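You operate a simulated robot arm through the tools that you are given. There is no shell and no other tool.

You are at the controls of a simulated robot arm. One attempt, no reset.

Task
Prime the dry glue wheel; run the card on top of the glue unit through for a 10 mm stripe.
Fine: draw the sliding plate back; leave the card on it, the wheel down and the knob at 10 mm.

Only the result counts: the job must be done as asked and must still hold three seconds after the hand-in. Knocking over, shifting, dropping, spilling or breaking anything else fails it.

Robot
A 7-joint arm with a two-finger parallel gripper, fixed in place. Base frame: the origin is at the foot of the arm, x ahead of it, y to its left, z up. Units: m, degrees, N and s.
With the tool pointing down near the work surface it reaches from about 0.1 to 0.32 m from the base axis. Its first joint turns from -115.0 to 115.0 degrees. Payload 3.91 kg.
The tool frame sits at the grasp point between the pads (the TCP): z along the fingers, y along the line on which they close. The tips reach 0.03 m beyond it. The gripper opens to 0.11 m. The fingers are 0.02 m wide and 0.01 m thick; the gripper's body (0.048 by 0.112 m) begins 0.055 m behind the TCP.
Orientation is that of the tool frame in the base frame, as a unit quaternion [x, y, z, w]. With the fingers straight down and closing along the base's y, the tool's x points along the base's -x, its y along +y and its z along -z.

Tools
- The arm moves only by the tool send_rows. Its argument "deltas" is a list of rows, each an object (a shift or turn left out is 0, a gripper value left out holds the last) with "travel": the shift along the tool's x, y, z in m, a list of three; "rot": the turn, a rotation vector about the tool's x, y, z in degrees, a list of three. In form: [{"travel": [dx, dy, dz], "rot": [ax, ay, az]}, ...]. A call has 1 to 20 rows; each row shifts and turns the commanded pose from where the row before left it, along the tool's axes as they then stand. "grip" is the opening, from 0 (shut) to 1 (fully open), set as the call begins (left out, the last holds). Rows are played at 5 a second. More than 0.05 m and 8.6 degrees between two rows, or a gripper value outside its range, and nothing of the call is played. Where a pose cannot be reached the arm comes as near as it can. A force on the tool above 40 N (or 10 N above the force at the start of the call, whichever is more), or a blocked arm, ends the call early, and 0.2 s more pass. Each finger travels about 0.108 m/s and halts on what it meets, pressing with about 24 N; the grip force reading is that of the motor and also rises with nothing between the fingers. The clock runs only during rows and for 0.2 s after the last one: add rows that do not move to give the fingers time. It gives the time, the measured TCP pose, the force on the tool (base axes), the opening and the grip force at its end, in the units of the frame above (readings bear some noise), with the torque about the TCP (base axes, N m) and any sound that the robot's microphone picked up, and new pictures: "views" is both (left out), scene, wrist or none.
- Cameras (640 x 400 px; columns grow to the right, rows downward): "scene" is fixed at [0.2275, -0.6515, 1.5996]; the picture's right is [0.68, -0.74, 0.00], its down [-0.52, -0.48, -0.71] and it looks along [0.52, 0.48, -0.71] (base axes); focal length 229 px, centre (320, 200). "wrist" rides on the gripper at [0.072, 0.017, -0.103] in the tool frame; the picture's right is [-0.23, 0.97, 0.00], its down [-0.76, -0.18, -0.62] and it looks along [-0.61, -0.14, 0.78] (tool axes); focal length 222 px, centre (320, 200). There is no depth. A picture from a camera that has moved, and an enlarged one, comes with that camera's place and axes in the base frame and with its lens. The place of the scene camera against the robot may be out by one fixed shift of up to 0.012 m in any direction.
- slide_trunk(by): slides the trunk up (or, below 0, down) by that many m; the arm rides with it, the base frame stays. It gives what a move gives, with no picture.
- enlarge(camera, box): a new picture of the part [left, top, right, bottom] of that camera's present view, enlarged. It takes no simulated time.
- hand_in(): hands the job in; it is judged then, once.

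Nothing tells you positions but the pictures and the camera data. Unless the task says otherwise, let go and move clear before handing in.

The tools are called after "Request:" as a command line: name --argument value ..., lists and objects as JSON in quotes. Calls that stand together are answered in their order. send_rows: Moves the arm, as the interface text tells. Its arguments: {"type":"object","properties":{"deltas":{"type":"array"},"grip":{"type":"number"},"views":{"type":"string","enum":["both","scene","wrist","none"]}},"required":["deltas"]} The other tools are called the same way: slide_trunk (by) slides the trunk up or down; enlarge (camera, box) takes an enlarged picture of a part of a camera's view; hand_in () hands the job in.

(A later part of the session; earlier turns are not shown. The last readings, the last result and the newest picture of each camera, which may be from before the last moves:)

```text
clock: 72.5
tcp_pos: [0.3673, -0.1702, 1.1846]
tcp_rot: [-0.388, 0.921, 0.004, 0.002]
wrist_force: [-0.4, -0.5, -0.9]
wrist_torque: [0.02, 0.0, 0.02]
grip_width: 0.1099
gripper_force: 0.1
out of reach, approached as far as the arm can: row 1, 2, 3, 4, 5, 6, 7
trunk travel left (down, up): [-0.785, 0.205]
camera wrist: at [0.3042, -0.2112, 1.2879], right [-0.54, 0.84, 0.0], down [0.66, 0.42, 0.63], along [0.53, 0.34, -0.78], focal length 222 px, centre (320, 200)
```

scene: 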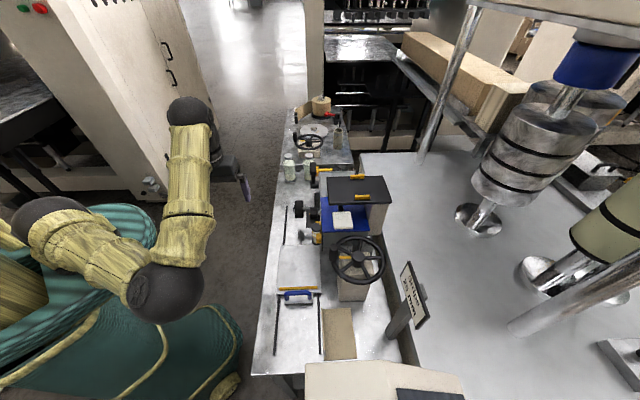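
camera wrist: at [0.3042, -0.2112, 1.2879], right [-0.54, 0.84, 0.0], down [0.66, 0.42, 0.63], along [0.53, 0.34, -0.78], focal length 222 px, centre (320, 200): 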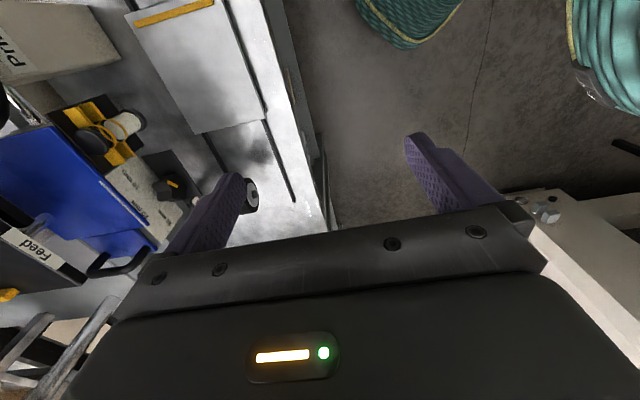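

That yaw puts the arm in a poor posture. I'll rotate back to yaw -45 (fingers closing along the bench), which is the natural orientation for the crank.

Request:
send_rows --deltas '[{"rot": [0, 0, 8.2]}, {"rot": [0, 0, 8.2]}, {"rot": [0, 0, 8.2]}, {"rot": [0, 0, 8.2]}, {"rot": [0, 0, 8.2]}, {"rot": [0, 0, 8.2]}, {"rot": [0, 0, 8.2]}, {"rot": [0, 0, 8.2]}, {"rot": [0, 0, 8.2]}, {"rot": [0, 0, 8.2]}, {"rot": [0, 0, 8.2]}, {}]'

```text
clock: 75.1
tcp_pos: [0.3671, -0.1705, 1.1832]
tcp_rot: [0.38, 0.925, 0.005, -0.001]
wrist_force: [0.3, 0.3, 0.0]
wrist_torque: [-0.01, -0.02, -0.05]
grip_width: 0.1101
gripper_force: 0.1
trunk travel left (down, up): [-0.785, 0.205]
camera wrist: at [0.3272, -0.1093, 1.2873], right [0.85, 0.53, 0.01], down [0.42, -0.67, 0.62], along [0.33, -0.52, -0.79], focal length 222 px, centre (320, 200)
```

scene: 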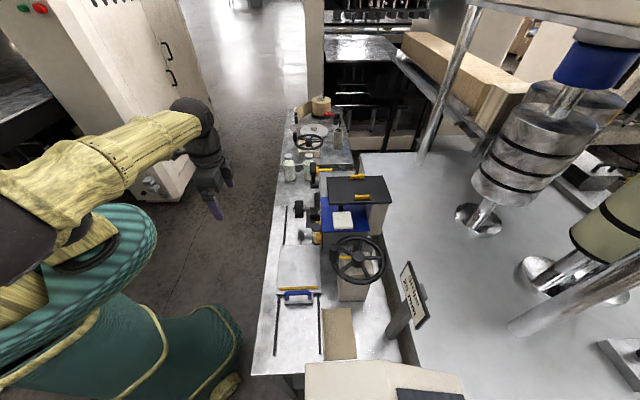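
wrist: 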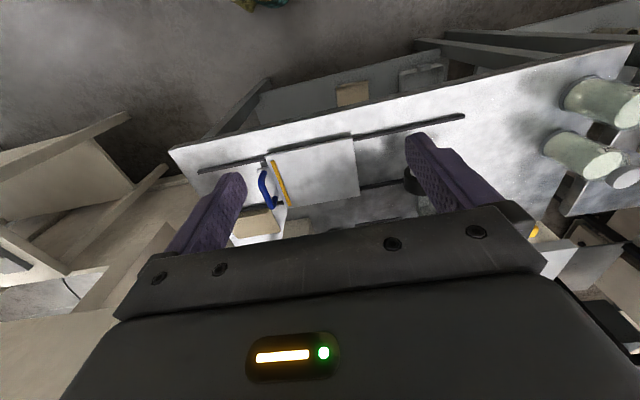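

I notice something tan on a lower structure beside the bench; let me zoom on it.

Request:
enlarge --camera "wrist" --box '[240, 50, 480, 200]'

Request:
enlarge --camera "wrist" --box '[300, 60, 460, 160]'

```text
2.67 times, centred on (360, 125) of wrist
camera zoom: at [0.3272, -0.1093, 1.2873], right [0.85, 0.53, 0.01], down [0.42, -0.67, 0.62], along [0.33, -0.52, -0.79], focal length 592 px, centre (213, 400)
```

zoom: 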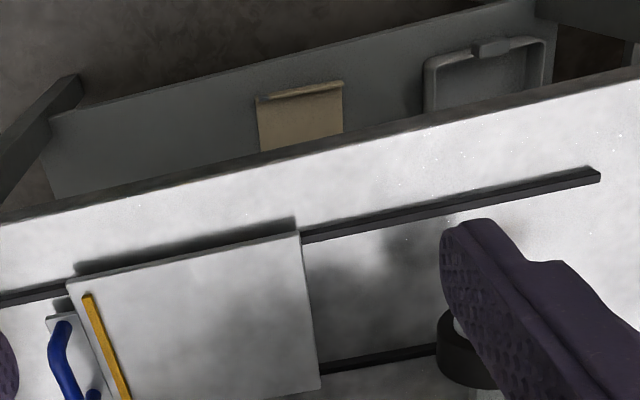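

```text
4.00 times, centred on (380, 110) of wrist
camera zoom: at [0.3272, -0.1093, 1.2873], right [0.85, 0.53, 0.01], down [0.42, -0.67, 0.62], along [0.33, -0.52, -0.79], focal length 888 px, centre (80, 560)
```

zoom: 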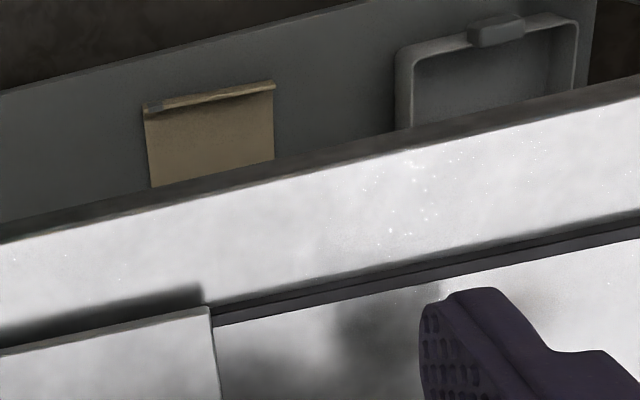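

That settles it: there is a second identical card on the shelf below the bench, so "the card on top of the glue unit" is the tan one on the table top. Now to the crank: I move over it at safe height.

Request:
send_rows --deltas '[{"travel": [-0.041, -0.0184, -0.003]}, {"travel": [-0.041, -0.0184, -0.003]}, {"travel": [-0.041, -0.0184, -0.003]}, {"travel": [-0.041, -0.0184, -0.003]}, {"travel": [-0.041, -0.0184, -0.003]}, {"travel": [-0.041, -0.0184, -0.003]}, {}]'

Request:
enlarge --camera "wrist" --box '[240, 100, 400, 200]'

Request:
enlarge --camera "scene" --box '[318, 220, 398, 270]'

```text
clock: 76.7
tcp_pos: [0.4663, -0.4218, 1.1992]
tcp_rot: [0.379, 0.926, 0.003, -0.001]
wrist_force: [0.2, 0.6, -0.7]
wrist_torque: [0.01, -0.05, -0.02]
grip_width: 0.11
gripper_force: 0.0
trunk travel left (down, up): [-0.785, 0.205]
camera wrist: at [0.4255, -0.3613, 1.3031], right [0.84, 0.54, 0.01], down [0.42, -0.66, 0.62], along [0.34, -0.52, -0.78], focal length 222 px, centre (320, 200)
```

scene: 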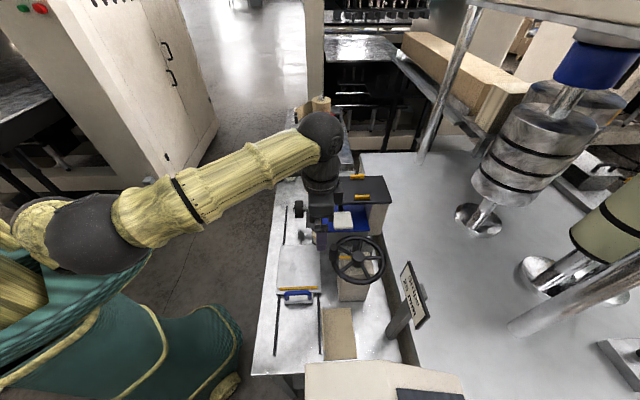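
wrist: 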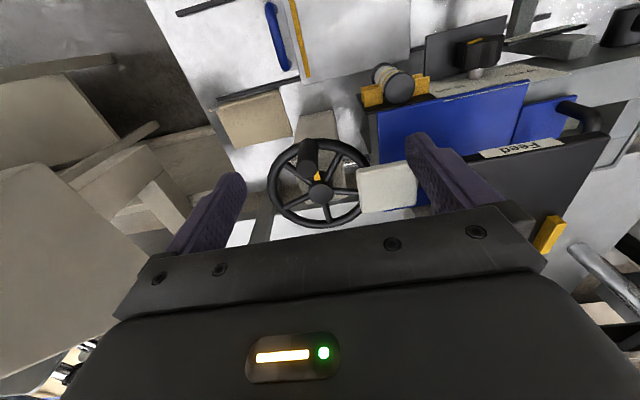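

```text
4.00 times, centred on (320, 150) of wrist
camera zoom: at [0.4255, -0.3613, 1.3031], right [0.84, 0.54, 0.01], down [0.42, -0.66, 0.62], along [0.34, -0.52, -0.78], focal length 888 px, centre (320, 400)
```

zoom: 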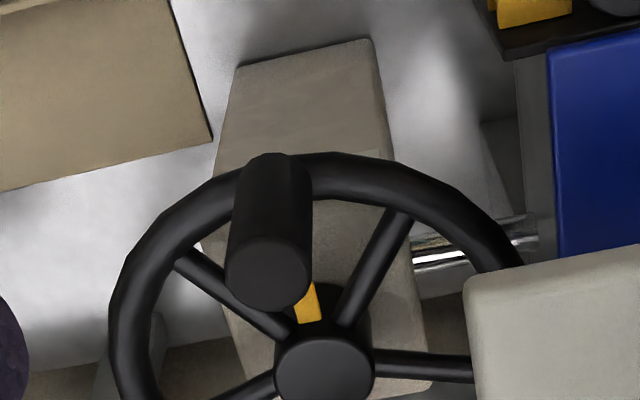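

```text
8.00 times, centred on (358, 245) of scene
camera zoom: at [0.2275, -0.6515, 1.5996], right [0.68, -0.74, 0.0], down [-0.52, -0.48, -0.71], along [0.52, 0.48, -0.71], focal length 1835 px, centre (16, -160)
```

zoom: 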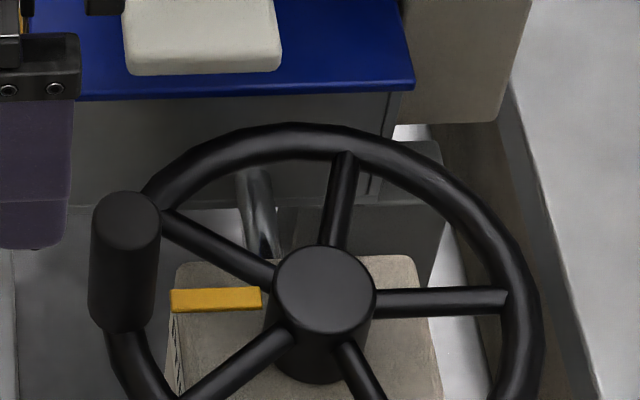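

From wrist views: crank hub at u≈0.011, v≈0.729; peg (22 mm thick, top z≈1.11) at u≈0.010, v≈0.665, radius ≈64 mm. I'll narrow the opening so as not to touch the white paddle, then go down around the peg.

Request:
send_rows --deltas '[{"travel": [-0.0187, -0.0108, 0]}, {"travel": [-0.0187, -0.0107, 0]}, {}, {"travel": [0, 0, 0.03]}, {}]' --grip 0.45

Request:
enlarge --camera "wrist" --box '[240, 100, 400, 200]'

Request:
enlarge --camera "scene" --box '[308, 210, 388, 260]'

```text
clock: 77.9
tcp_pos: [0.4786, -0.4655, 1.1683]
tcp_rot: [0.378, 0.926, 0.003, -0.001]
wrist_force: [-0.1, 0.3, -0.2]
wrist_torque: [0.02, -0.03, 0.01]
grip_width: 0.0493
gripper_force: 0.0
trunk travel left (down, up): [-0.785, 0.205]
camera wrist: at [0.438, -0.4029, 1.272], right [0.84, 0.54, 0.01], down [0.42, -0.66, 0.62], along [0.34, -0.52, -0.78], focal length 222 px, centre (320, 200)
```

scene: 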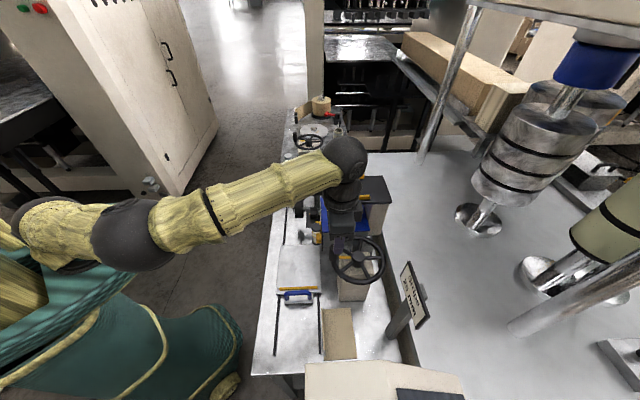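
wrist: 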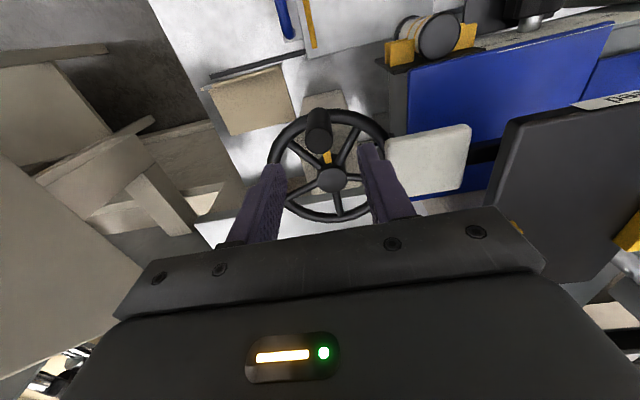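

```text
4.00 times, centred on (320, 150) of wrist
camera zoom: at [0.438, -0.4029, 1.272], right [0.84, 0.54, 0.01], down [0.42, -0.66, 0.62], along [0.34, -0.52, -0.78], focal length 888 px, centre (320, 400)
```

zoom: 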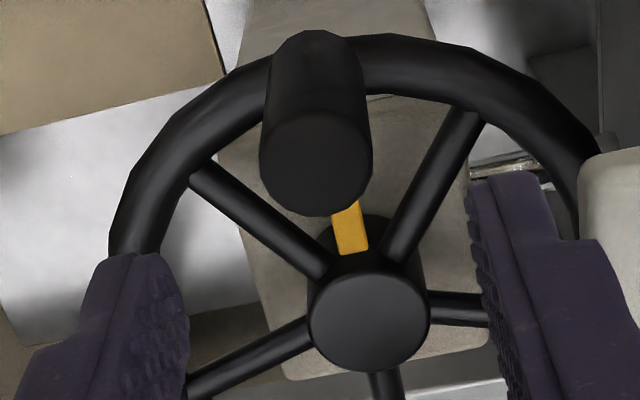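

```text
8.00 times, centred on (348, 235) of scene
camera zoom: at [0.2275, -0.6515, 1.5996], right [0.68, -0.74, 0.0], down [-0.52, -0.48, -0.71], along [0.52, 0.48, -0.71], focal length 1835 px, centre (96, -80)
```

zoom: 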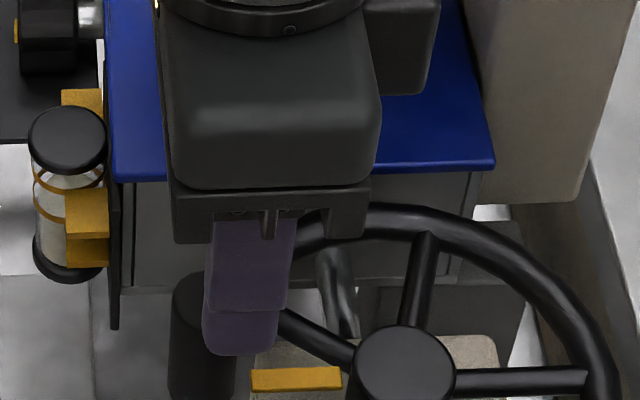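

Alignment is good. Descending around the peg now, then closing.

Request:
send_rows --deltas '[{"travel": [0.003, 0, 0.025]}, {"travel": [0, 0, 0.025]}, {"travel": [0, 0, 0.025]}, {}]' --views "none"

Request:
enlarge --camera "wrist" --box '[240, 90, 400, 190]'

Request:
enlarge --camera "scene" --box '[308, 220, 388, 270]'

```text
clock: 78.9
tcp_pos: [0.4748, -0.4627, 1.0946]
tcp_rot: [0.378, 0.926, 0.004, 0.0]
wrist_force: [0.1, -0.3, 2.7]
wrist_torque: [-0.09, 0.04, -0.02]
grip_width: 0.0497
gripper_force: 0.5
trunk travel left (down, up): [-0.785, 0.205]
```

```text
4.00 times, centred on (320, 140) of wrist
camera zoom: at [0.435, -0.4007, 1.1982], right [0.84, 0.54, 0.01], down [0.42, -0.66, 0.62], along [0.34, -0.52, -0.78], focal length 888 px, centre (320, 440)
```

zoom: 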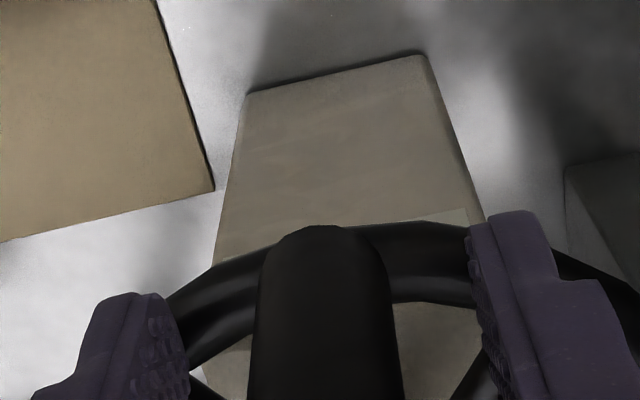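

```text
8.00 times, centred on (348, 245) of scene
camera zoom: at [0.2275, -0.6515, 1.5996], right [0.68, -0.74, 0.0], down [-0.52, -0.48, -0.71], along [0.52, 0.48, -0.71], focal length 1835 px, centre (96, -160)
```

zoom: 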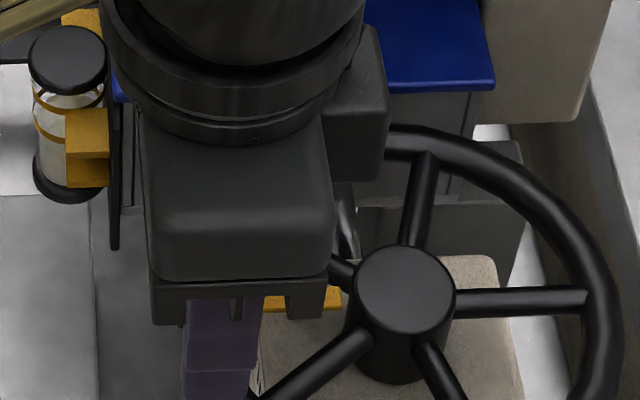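

Request:
send_rows --deltas '[{"travel": [0, 0, -0.004]}, {}, {}, {}]' --grip 0.0 --views "none"

```text
clock: 79.9
tcp_pos: [0.4754, -0.4628, 1.0952]
tcp_rot: [0.377, 0.926, 0.004, -0.003]
wrist_force: [-7.9, 8.0, -29.5]
wrist_torque: [-1.49, 0.45, 0.04]
grip_width: 0.0217
gripper_force: 44.8
trunk travel left (down, up): [-0.785, 0.205]
```

Request:
send_rows --deltas '[{"travel": [0.0008, 0, 0.0035]}, {}]' --views "none"

```text
clock: 80.5
tcp_pos: [0.4746, -0.4619, 1.0948]
tcp_rot: [0.379, 0.926, 0.003, 0.001]
wrist_force: [0.1, -3.4, -3.0]
wrist_torque: [-0.09, 2.16, -0.23]
grip_width: 0.0219
gripper_force: 44.9
trunk travel left (down, up): [-0.785, 0.205]
```

The peg is held with low residual force. I'll start turning the wheel counter-clockwise in small arc steps (radius 66 mm), checking forces.

Request:
send_rows --deltas '[{"travel": [-0.00108, -0.0103, 0]}, {"travel": [-0.00268, -0.01001, 0]}, {"travel": [-0.00421, -0.00946, 0]}, {}]'

Request:
enlarge --camera "scene" --box '[288, 190, 400, 260]'

```text
clock: 81.5
tcp_pos: [0.4595, -0.4888, 1.0956]
tcp_rot: [0.379, 0.926, 0.003, 0.001]
wrist_force: [5.4, 3.7, 8.2]
wrist_torque: [-1.27, 1.05, 0.27]
grip_width: 0.0218
gripper_force: 44.9
trunk travel left (down, up): [-0.785, 0.205]
camera wrist: at [0.4194, -0.4261, 1.1996], right [0.84, 0.54, 0.0], down [0.42, -0.66, 0.62], along [0.34, -0.52, -0.78], focal length 222 px, centre (320, 200)
```

scene: 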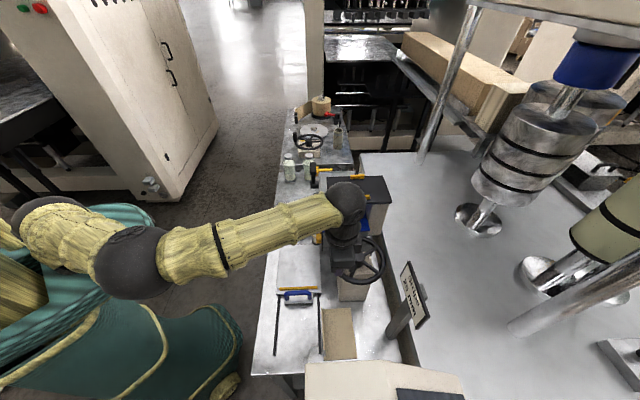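
wrist: 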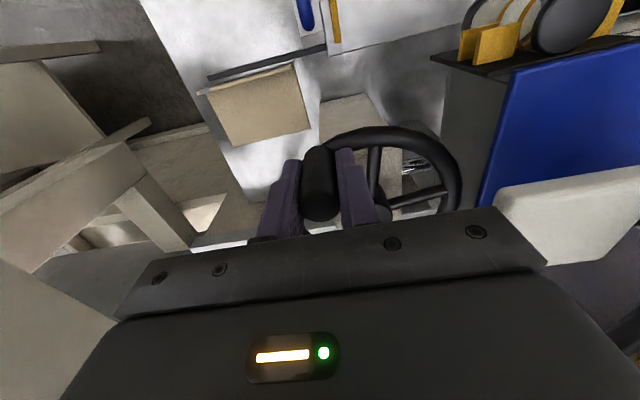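

```text
5.71 times, centred on (344, 225) of scene
camera zoom: at [0.2275, -0.6515, 1.5996], right [0.68, -0.74, 0.0], down [-0.52, -0.48, -0.71], along [0.52, 0.48, -0.71], focal length 1311 px, centre (183, 57)
```

zoom: 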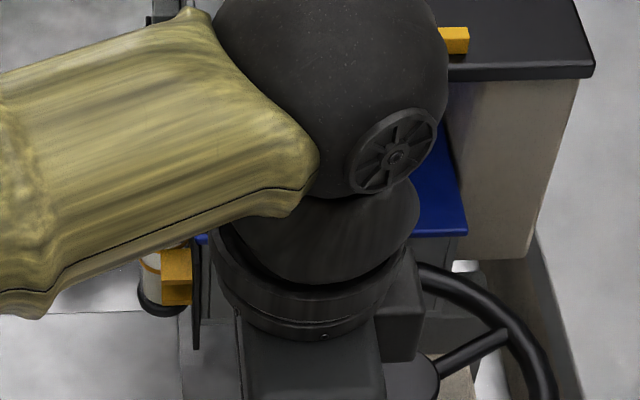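

The wheel turns freely and tracks my arc. Continuing counter-clockwise.

Request:
send_rows --deltas '[{"travel": [-0.00564, -0.00869, 0]}, {"travel": [-0.00693, -0.0077, 0]}, {"travel": [-0.00805, -0.00652, 0]}, {"travel": [-0.00897, -0.00518, 0]}, {"travel": [-0.00967, -0.00371, 0]}, {"travel": [-0.01013, -0.00215, 0]}, {"travel": [-0.01035, -0.00054, 0]}, {}]' --views "wrist"

```text
clock: 83.3
tcp_pos: [0.4694, -0.5469, 1.0937]
tcp_rot: [0.379, 0.926, 0.003, 0.001]
wrist_force: [0.6, -1.0, 8.0]
wrist_torque: [-1.1, 1.04, -0.11]
grip_width: 0.0218
gripper_force: 44.6
out of reach, approached as far as the arm can: row 7
trunk travel left (down, up): [-0.785, 0.205]
camera wrist: at [0.4294, -0.4842, 1.1987], right [0.84, 0.54, 0.0], down [0.42, -0.66, 0.62], along [0.34, -0.52, -0.78], focal length 222 px, centre (320, 200)
```

wrist: 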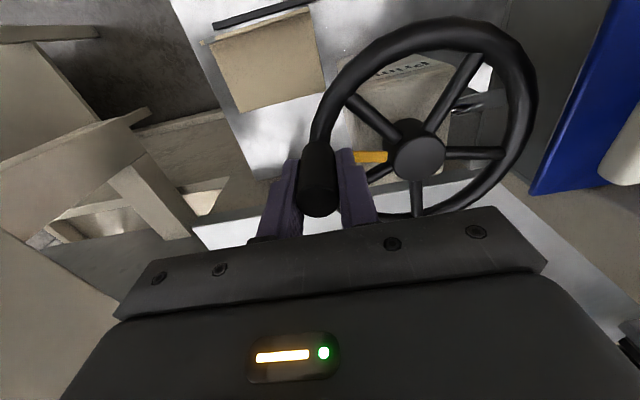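

The mark on the wheel turns with the peg, but the tool-down pose is at its reach limit here. I'll release and re-grip the peg from the side with a horizontal tool (as used for the knob), which also fits under the white paddle.

Request:
send_rows --deltas '[{}, {"travel": [0, 0, -0.035]}, {"travel": [0, 0, -0.035]}, {"travel": [0, 0, -0.035]}, {"travel": [0.045, 0, 0]}, {"travel": [0.045, 0, 0]}, {"travel": [0.045, 0, 0]}, {"travel": [0.045, 0, 0]}, {"travel": [0.045, 0, 0]}, {}]' --grip 0.45

```text
clock: 85.5
tcp_pos: [0.293, -0.3814, 1.1943]
tcp_rot: [0.378, 0.926, 0.004, 0.0]
wrist_force: [0.1, 0.0, 0.6]
wrist_torque: [0.02, 0.03, -0.01]
grip_width: 0.0495
gripper_force: 0.1
out of reach, approached as far as the arm can: row 3, 4
trunk travel left (down, up): [-0.785, 0.205]
camera wrist: at [0.2528, -0.3199, 1.298], right [0.84, 0.54, 0.01], down [0.42, -0.66, 0.62], along [0.34, -0.52, -0.79], focal length 222 px, centre (320, 200)
```

scene: 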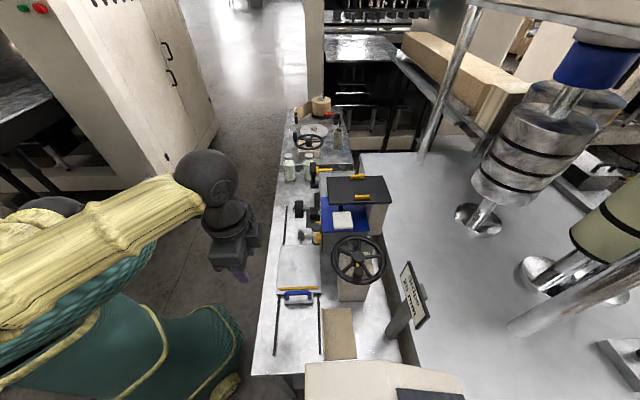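
wrist: 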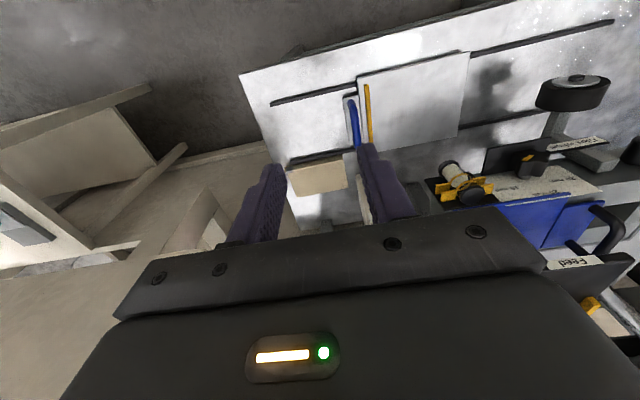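

Request:
send_rows --deltas '[{"rot": [0, -7.5, 0]}, {"rot": [0, -7.5, 0]}, {"rot": [0, -7.5, 0]}, {"rot": [0, -7.5, 0]}, {"rot": [0, -7.5, 0]}, {"rot": [0, -7.5, 0]}, {"rot": [0, -7.5, 0]}, {"rot": [0, -7.5, 0]}, {"rot": [0, -7.5, 0]}, {"rot": [0, -7.5, 0]}, {"rot": [0, -7.5, 0]}, {"rot": [0, -7.5, 0]}, {}]'

```text
clock: 88.0
tcp_pos: [0.3051, -0.4013, 1.2601]
tcp_rot: [0.212, 0.69, -0.326, 0.611]
wrist_force: [0.7, -0.4, 0.3]
wrist_torque: [0.02, 0.04, 0.0]
grip_width: 0.0497
gripper_force: 0.0
out of reach, approached as far as the arm can: row 9, 10, 11
trunk travel left (down, up): [-0.785, 0.205]
stopped in row 12: the arm was blocked; the commanded pose is now the measured one
camera wrist: at [0.2311, -0.3227, 1.1909], right [0.71, 0.7, 0.04], down [-0.44, 0.4, 0.81], along [0.55, -0.59, 0.59], focal length 222 px, centre (320, 200)
```

scene: 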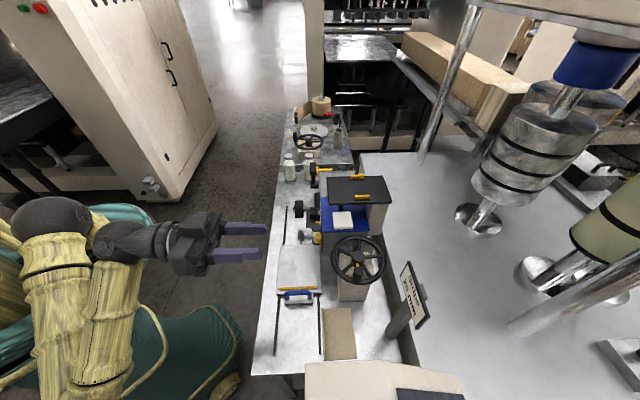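
wrist: 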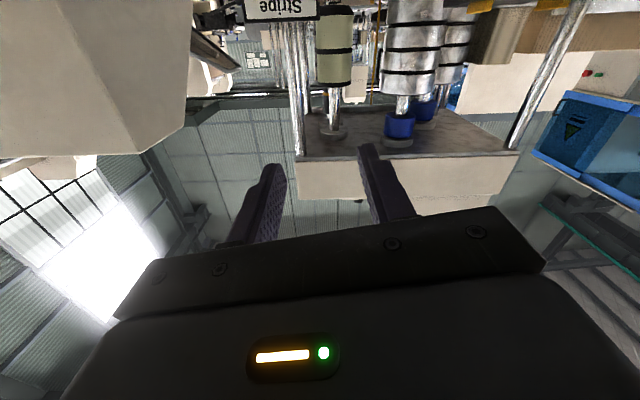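

Request:
send_rows --deltas '[{"travel": [0, 0, 0.04]}, {"travel": [0, 0, 0.04]}, {"rot": [0, 0, 5.2]}, {"rot": [0, 0, 5.2]}, {}]' --views "none"

```text
clock: 89.2
tcp_pos: [0.3611, -0.4574, 1.2559]
tcp_rot: [0.277, 0.668, -0.267, 0.638]
wrist_force: [-0.8, 0.5, -0.1]
wrist_torque: [-0.03, 0.0, 0.0]
grip_width: 0.0496
gripper_force: 0.1
trunk travel left (down, up): [-0.785, 0.205]
```

Orientation is nearly exact. I'll lower the trunk so the fingers are at peg height (z≈1.092), still in front of the wheel, then look.

Request:
slide_trunk --by -0.164

Request:
send_rows --deltas '[{"rot": [0, -2.5, 0]}, {"travel": [0, 0.0133, 0.04]}, {}]'

Request:
enlarge --camera "scene" --box '[290, 210, 402, 280]'

Request:
enlarge --camera "wrist" --box '[240, 70, 400, 170]'

```text
clock: 91.1
tcp_pos: [0.362, -0.4565, 1.0904]
tcp_rot: [0.275, 0.668, -0.266, 0.638]
wrist_force: [0.6, 0.4, 0.1]
wrist_torque: [-0.01, -0.01, -0.06]
grip_width: 0.0495
gripper_force: 0.1
trunk travel left (down, up): [-0.621, 0.369]
```

```text
clock: 91.9
tcp_pos: [0.3994, -0.4775, 1.0897]
tcp_rot: [0.269, 0.654, -0.272, 0.652]
wrist_force: [0.6, -0.7, -0.1]
wrist_torque: [0.02, -0.01, 0.01]
grip_width: 0.0497
gripper_force: 0.0
trunk travel left (down, up): [-0.621, 0.369]
camera wrist: at [0.3387, -0.3924, 1.0182], right [0.69, 0.69, 0.22], down [-0.56, 0.32, 0.76], along [0.45, -0.65, 0.61], focal length 222 px, centre (320, 200)
```

scene: 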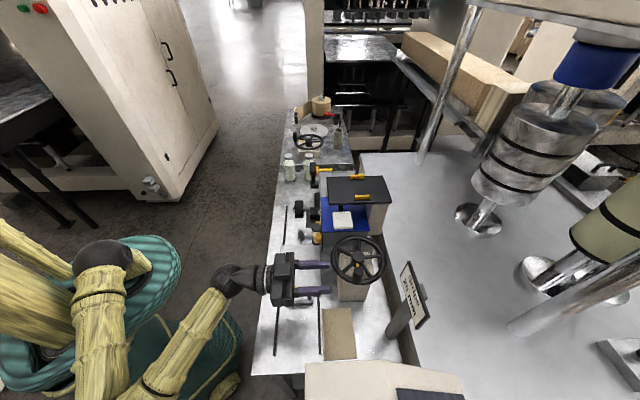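
wrist: 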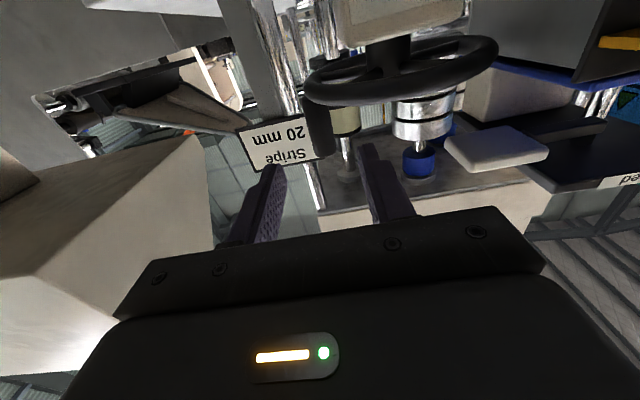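

```text
5.71 times, centred on (346, 245) of scene
camera zoom: at [0.2275, -0.6515, 1.5996], right [0.68, -0.74, 0.0], down [-0.52, -0.48, -0.71], along [0.52, 0.48, -0.71], focal length 1311 px, centre (171, -57)
```

zoom: 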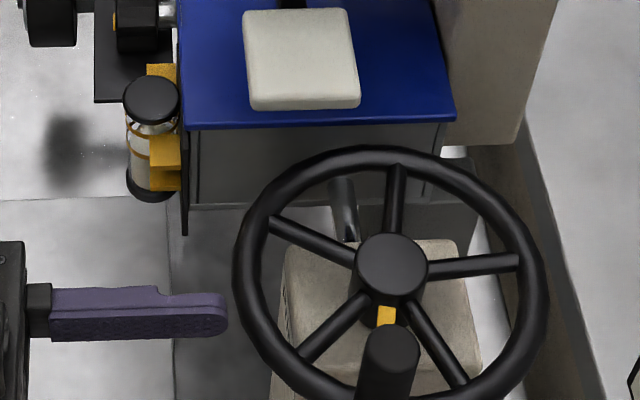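

```text
4.00 times, centred on (320, 120) of wrist
camera zoom: at [0.3387, -0.3924, 1.0182], right [0.69, 0.69, 0.22], down [-0.56, 0.32, 0.76], along [0.45, -0.65, 0.61], focal length 888 px, centre (320, 520)
```

zoom: 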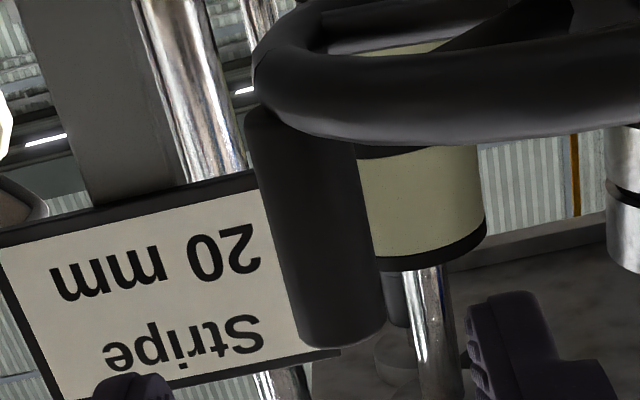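

The peg sits between the fingers. Advancing and closing on it.

Request:
send_rows --deltas '[{"travel": [0, 0, 0.043]}, {"travel": [0, 0, 0.043]}, {}]' --views "none"

Request:
send_rows --deltas '[{}, {}, {}]' --grip 0.0

Request:
enlarge --camera "scene" --box '[290, 210, 402, 280]'

```text
clock: 92.7
tcp_pos: [0.461, -0.5358, 1.0915]
tcp_rot: [0.27, 0.654, -0.273, 0.652]
wrist_force: [0.9, -0.3, -0.2]
wrist_torque: [0.02, -0.03, -0.02]
grip_width: 0.0495
gripper_force: 0.1
trunk travel left (down, up): [-0.621, 0.369]
```

```text
clock: 93.5
tcp_pos: [0.4607, -0.5374, 1.0896]
tcp_rot: [0.271, 0.654, -0.273, 0.652]
wrist_force: [-1.0, -3.5, 1.8]
wrist_torque: [0.24, -0.22, -0.24]
grip_width: 0.0215
gripper_force: 44.9
trunk travel left (down, up): [-0.621, 0.369]
camera wrist: at [0.3992, -0.4521, 1.0187], right [0.69, 0.69, 0.22], down [-0.56, 0.32, 0.76], along [0.45, -0.65, 0.61], focal length 222 px, centre (320, 200)
```

scene: 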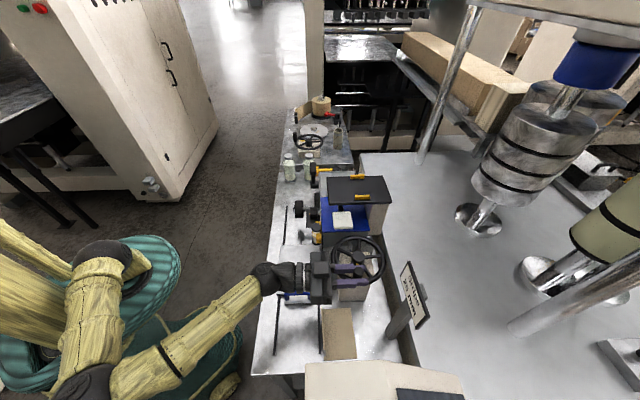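
wrist: 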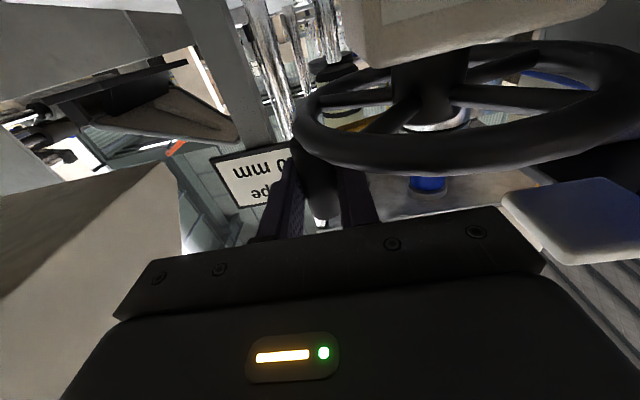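

```text
5.71 times, centred on (346, 245) of scene
camera zoom: at [0.2275, -0.6515, 1.5996], right [0.68, -0.74, 0.0], down [-0.52, -0.48, -0.71], along [0.52, 0.48, -0.71], focal length 1311 px, centre (171, -57)
```

zoom: 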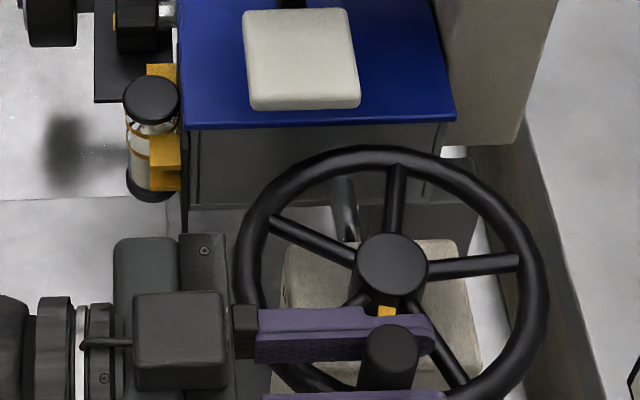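

Request:
enlarge --camera "scene" --box '[270, 245, 366, 305]'

Request:
enlarge --camera "scene" --box '[286, 196, 334, 226]'

```text
6.67 times, centred on (318, 275) of scene
camera zoom: at [0.2275, -0.6515, 1.5996], right [0.68, -0.74, 0.0], down [-0.52, -0.48, -0.71], along [0.52, 0.48, -0.71], focal length 1529 px, centre (333, -300)
```

zoom: 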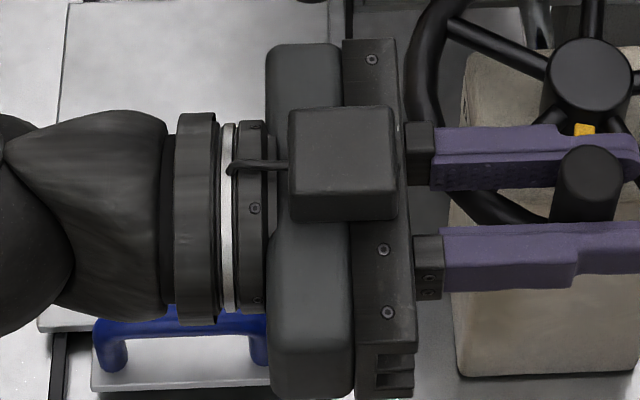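

```text
13.33 times, centred on (310, 211) of scene
camera zoom: at [0.2275, -0.6515, 1.5996], right [0.68, -0.74, 0.0], down [-0.52, -0.48, -0.71], along [0.52, 0.48, -0.71], focal length 3058 px, centre (453, 53)
```

zoom: 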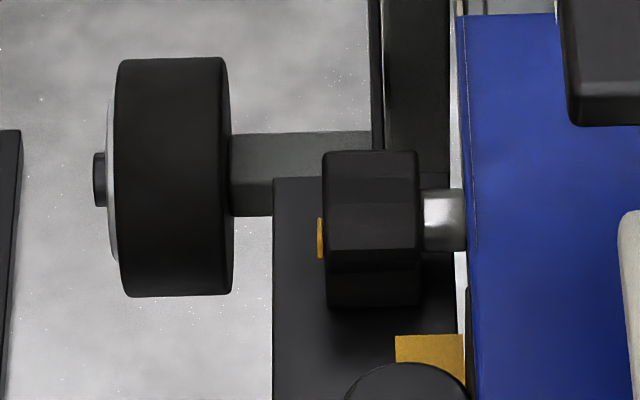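

I hold the peg from the side. To clear the tube cap and blue cover with the gripper body, I'll re-grip 8 mm higher, then turn clockwise through the near side of the circle.

Request:
send_rows --deltas '[{}, {}, {"travel": [-0.0085, 0, 0]}, {}]' --grip 0.35 --views "none"

Request:
send_rows --deltas '[{}, {}, {}]' --grip 0.0 --views "none"

Request:
send_rows --deltas '[{"travel": [0, 0.00276, -0.01002]}, {"travel": [0, 0.00429, -0.00946]}, {"travel": [0, 0.00572, -0.00867]}, {"travel": [0, 0.00701, -0.00767]}, {"travel": [0, 0.00812, -0.00648]}, {"travel": [0, 0.00903, -0.00513]}, {"travel": [0, 0.00973, -0.00366]}, {"travel": [0, 0.01018, -0.00209]}, {"travel": [0, 0.01038, -0.00047]}, {}]'

Request:
enlarge --camera "scene" --box '[290, 210, 402, 280]'

```text
clock: 94.5
tcp_pos: [0.4597, -0.5372, 1.0989]
tcp_rot: [0.27, 0.654, -0.272, 0.652]
wrist_force: [0.1, 0.6, 0.4]
wrist_torque: [0.01, 0.0, 0.03]
grip_width: 0.0384
gripper_force: 0.0
trunk travel left (down, up): [-0.621, 0.369]
```

```text
clock: 95.3
tcp_pos: [0.4589, -0.5364, 1.099]
tcp_rot: [0.271, 0.654, -0.273, 0.652]
wrist_force: [-0.4, -3.2, 1.5]
wrist_torque: [0.35, -0.13, -0.13]
grip_width: 0.0211
gripper_force: 45.6
trunk travel left (down, up): [-0.621, 0.369]
```

```text
clock: 97.5
tcp_pos: [0.4657, -0.4531, 1.0993]
tcp_rot: [0.27, 0.654, -0.272, 0.652]
wrist_force: [-2.6, -5.2, 2.5]
wrist_torque: [0.73, -0.75, -0.37]
grip_width: 0.0217
gripper_force: 45.1
trunk travel left (down, up): [-0.621, 0.369]
camera wrist: at [0.4056, -0.3677, 1.0276], right [0.69, 0.69, 0.22], down [-0.56, 0.32, 0.76], along [0.45, -0.65, 0.61], focal length 222 px, centre (320, 200)
```

scene: 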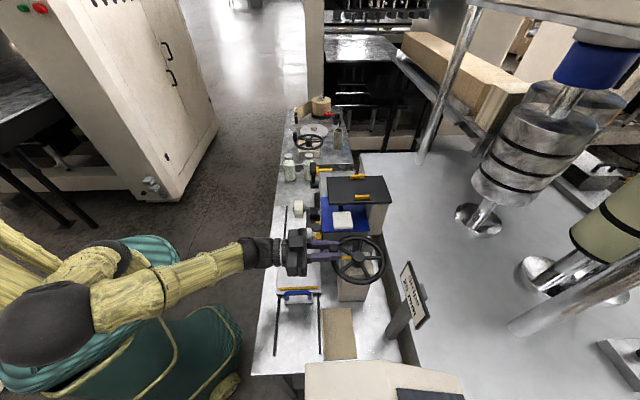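
wrist: 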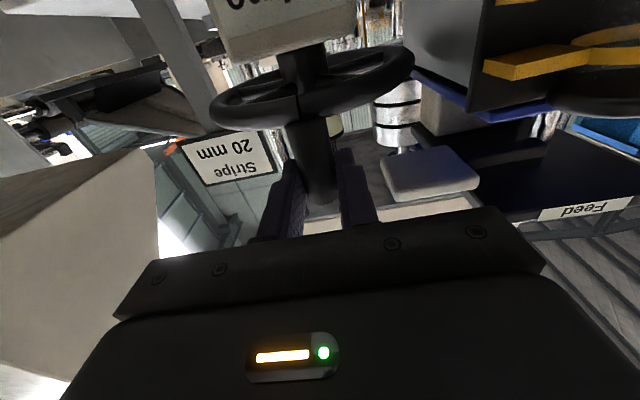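

```text
5.71 times, centred on (346, 245) of scene
camera zoom: at [0.2275, -0.6515, 1.5996], right [0.68, -0.74, 0.0], down [-0.52, -0.48, -0.71], along [0.52, 0.48, -0.71], focal length 1311 px, centre (171, -57)
```

zoom: 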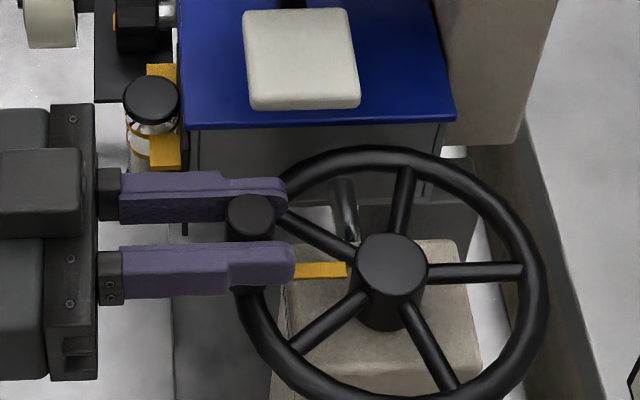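

The glue wheel appears to have turned cream-coloured, i.e. wet with glue. Let me verify.

Request:
enlarge --camera "scene" --box '[280, 190, 344, 230]'

```text
10.00 times, centred on (312, 210) of scene
camera zoom: at [0.2275, -0.6515, 1.5996], right [0.68, -0.74, 0.0], down [-0.52, -0.48, -0.71], along [0.52, 0.48, -0.71], focal length 2294 px, centre (400, 100)
```

zoom: 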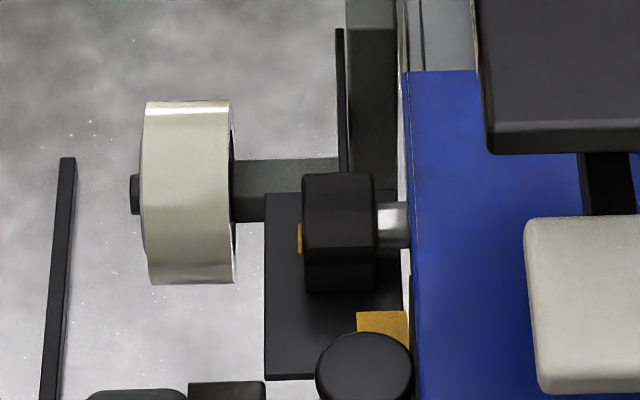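

The wheel rim is coated with cream glue: it is primed, and the crank is back at its original angle. I'll release the peg, back off, raise, and turn the tool down again.

Request:
send_rows --deltas '[{}, {}, {"travel": [0, 0, -0.04]}, {"travel": [0, 0, -0.04]}, {"travel": [0, 0, -0.04]}, {"travel": [0, 0, -0.02]}, {}]' --grip 0.45 --views "none"

Request:
slide_trunk --by 0.12

Request:
send_rows --deltas '[{"rot": [0, 8, 0]}, {"rot": [0, 8, 0]}, {"rot": [0, 8, 0]}, {"rot": [0, 8, 0]}, {"rot": [0, 8, 0]}, {"rot": [0, 8, 0]}, {"rot": [0, 8, 0]}, {"rot": [0, 8, 0]}, {"rot": [0, 8, 0]}, {"rot": [0, 8, 0]}, {"rot": [0, 8, 0]}, {"rot": [0, 2, 0]}, {}]'

```text
clock: 99.1
tcp_pos: [0.3793, -0.3597, 1.0989]
tcp_rot: [0.269, 0.655, -0.273, 0.652]
wrist_force: [0.2, 0.6, -0.1]
wrist_torque: [-0.01, 0.02, -0.03]
grip_width: 0.0496
gripper_force: 0.1
out of reach, approached as far as the arm can: row 6
trunk travel left (down, up): [-0.621, 0.369]
```

```text
clock: 100.6
tcp_pos: [0.3764, -0.3597, 1.2196]
tcp_rot: [0.27, 0.654, -0.273, 0.652]
wrist_force: [0.2, 0.0, 0.1]
wrist_torque: [0.0, 0.0, 0.03]
grip_width: 0.0493
gripper_force: 0.0
trunk travel left (down, up): [-0.741, 0.249]
```

```text
clock: 103.4
tcp_pos: [0.3769, -0.3597, 1.2203]
tcp_rot: [0.383, 0.924, -0.002, -0.002]
wrist_force: [0.2, 0.1, 0.2]
wrist_torque: [0.0, -0.02, 0.0]
grip_width: 0.0497
gripper_force: 0.0
trunk travel left (down, up): [-0.741, 0.249]
camera wrist: at [0.3385, -0.2967, 1.3237], right [0.85, 0.53, -0.01], down [0.41, -0.66, 0.62], along [0.32, -0.53, -0.78], focal length 222 px, centre (320, 200)
```

scene: 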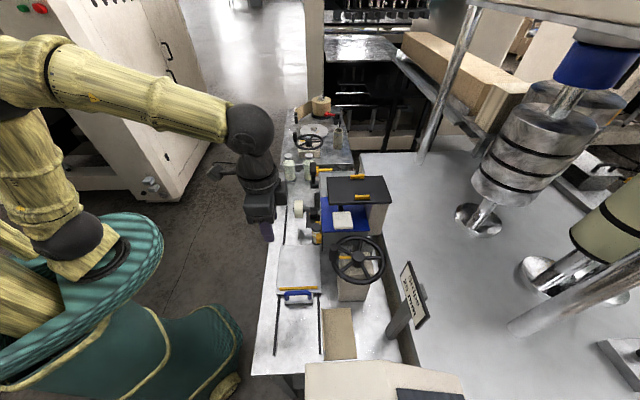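
wrist: 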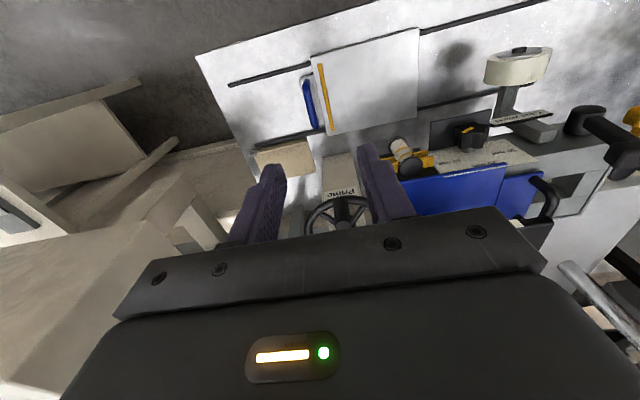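

Now I rotate the tool by +90° about its axis (yaw -135) so the fingers close across the card's flange.

Request:
send_rows --deltas '[{"rot": [0, 0, 8.2]}, {"rot": [0, 0, 8.2]}, {"rot": [0, 0, 8.2]}, {"rot": [0, 0, 8.2]}, {"rot": [0, 0, 8.2]}, {"rot": [0, 0, 8.2]}, {"rot": [0, 0, 8.2]}, {"rot": [0, 0, 8.2]}, {"rot": [0, 0, 8.2]}, {"rot": [0, 0, 8.2]}, {"rot": [0, 0, 8]}, {}]'

```text
clock: 106.0
tcp_pos: [0.3763, -0.3598, 1.2192]
tcp_rot: [0.925, 0.381, -0.003, 0.0]
wrist_force: [-0.4, -0.1, -0.2]
wrist_torque: [0.02, -0.01, 0.03]
grip_width: 0.0495
gripper_force: 0.1
trunk travel left (down, up): [-0.741, 0.249]
camera wrist: at [0.4402, -0.3203, 1.3228], right [0.52, -0.85, 0.0], down [-0.66, -0.41, 0.63], along [-0.53, -0.33, -0.78], focal length 222 px, centre (320, 200)
```

scene: 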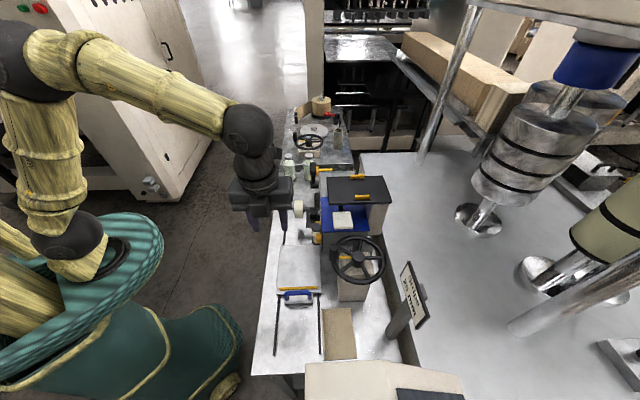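
wrist: 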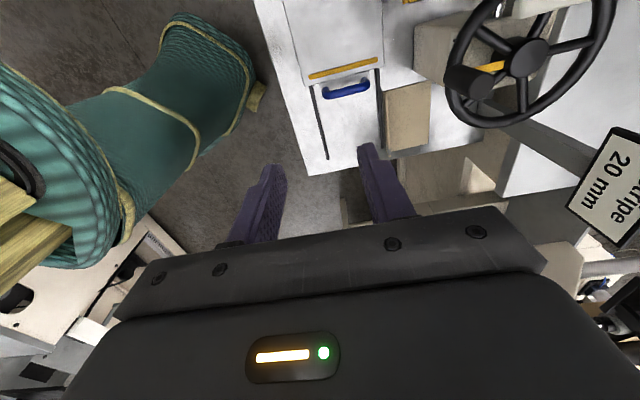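

The orientation works well. Now I move above the card's flange (centre u≈-0.112, v≈0.629) at safe height and look.

Request:
send_rows --deltas '[{"travel": [-0.0247, 0.0216, 0]}, {"travel": [-0.0247, 0.0216, 0]}, {"travel": [-0.0247, 0.0216, 0]}, {"travel": [-0.0247, 0.0216, 0]}, {"travel": [-0.0247, 0.0216, 0]}, {}]'

Request:
enlarge --camera "wrist" --box '[220, 50, 420, 175]'

```text
clock: 107.4
tcp_pos: [0.3646, -0.5215, 1.2202]
tcp_rot: [0.924, 0.381, -0.003, 0.0]
wrist_force: [0.0, -0.6, 0.7]
wrist_torque: [-0.04, 0.02, -0.02]
grip_width: 0.0494
gripper_force: 0.0
trunk travel left (down, up): [-0.741, 0.249]
camera wrist: at [0.4283, -0.4834, 1.3231], right [0.53, -0.85, 0.0], down [-0.66, -0.41, 0.63], along [-0.53, -0.33, -0.78], focal length 222 px, centre (320, 200)
```

scene: 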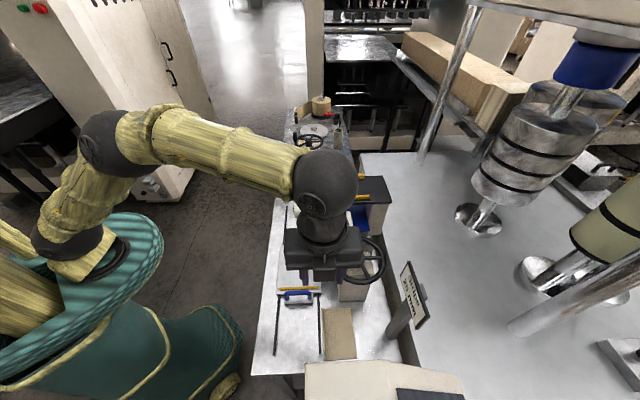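
wrist: 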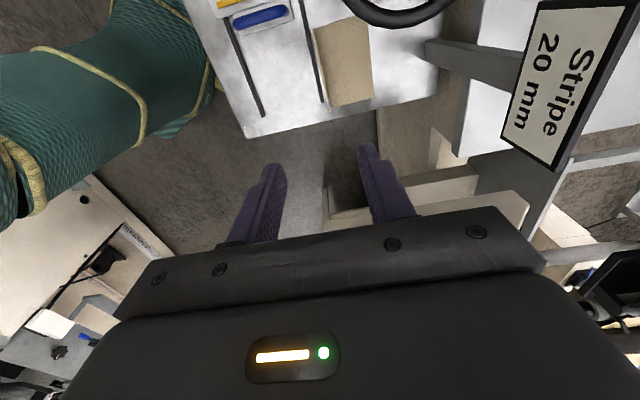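

```text
3.20 times, centred on (320, 112) of wrist
camera zoom: at [0.4283, -0.4834, 1.3231], right [0.53, -0.85, 0.0], down [-0.66, -0.41, 0.63], along [-0.53, -0.33, -0.78], focal length 711 px, centre (320, 480)
```

zoom: 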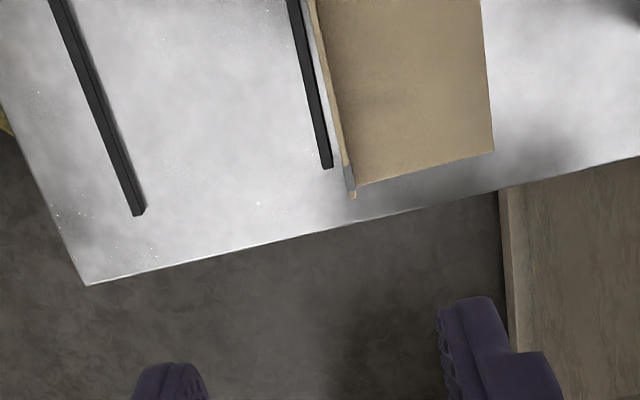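

The flange runs along v≈0.630. I'll shift slightly toward its far end to keep the wrist camera away from the crank rim, and descend in stages.

Request:
send_rows --deltas '[{"travel": [-0.014, 0.003, 0.03]}, {"travel": [0, 0, 0.045]}, {"travel": [0, 0, 0.045]}, {"travel": [0, 0, 0.045]}, {"travel": [0, 0, 0.035]}, {}]'

Request:
enlarge --camera "wrist" --box '[240, 80, 400, 180]'

Request:
enlarge --camera "scene" --box '[280, 240, 400, 315]'

```text
clock: 108.8
tcp_pos: [0.3566, -0.5362, 1.0189]
tcp_rot: [0.924, 0.382, -0.002, 0.001]
wrist_force: [-0.4, 0.2, 0.6]
wrist_torque: [0.04, -0.01, 0.02]
grip_width: 0.0497
gripper_force: 0.1
trunk travel left (down, up): [-0.741, 0.249]
camera wrist: at [0.42, -0.497, 1.1228], right [0.53, -0.85, 0.0], down [-0.66, -0.41, 0.63], along [-0.53, -0.33, -0.78], focal length 222 px, centre (320, 200)
```

scene: 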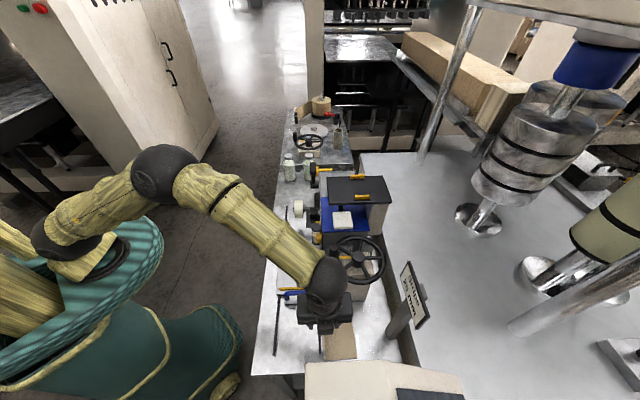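
wrist: 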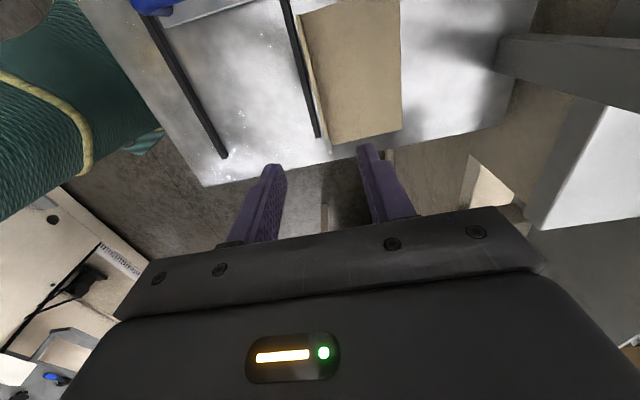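

```text
4.00 times, centred on (320, 130) of wrist
camera zoom: at [0.42, -0.497, 1.1228], right [0.53, -0.85, 0.0], down [-0.66, -0.41, 0.63], along [-0.53, -0.33, -0.78], focal length 888 px, centre (320, 480)
```

zoom: 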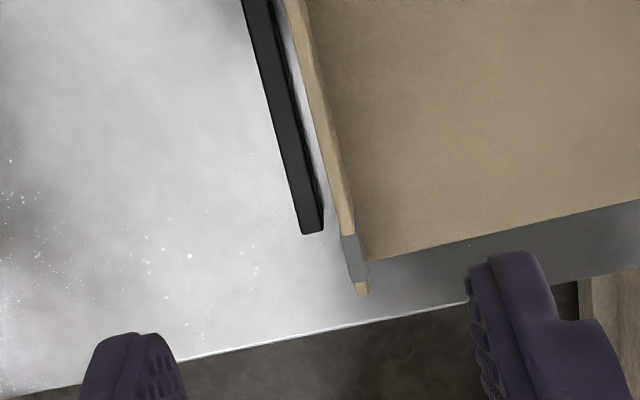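

```text
5.33 times, centred on (340, 278) of scene
camera zoom: at [0.2275, -0.6515, 1.5996], right [0.68, -0.74, 0.0], down [-0.52, -0.48, -0.71], along [0.52, 0.48, -0.71], focal length 1223 px, centre (213, -213)
```

zoom: 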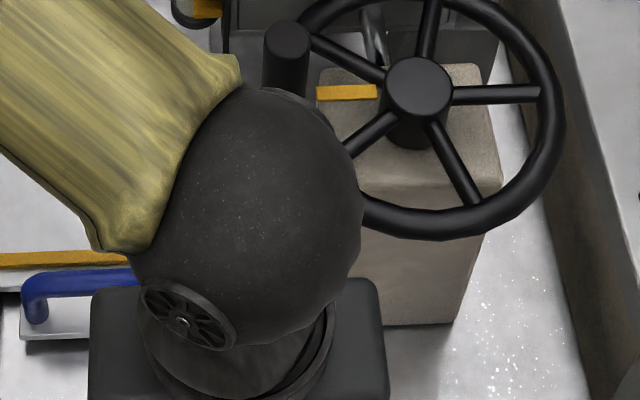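

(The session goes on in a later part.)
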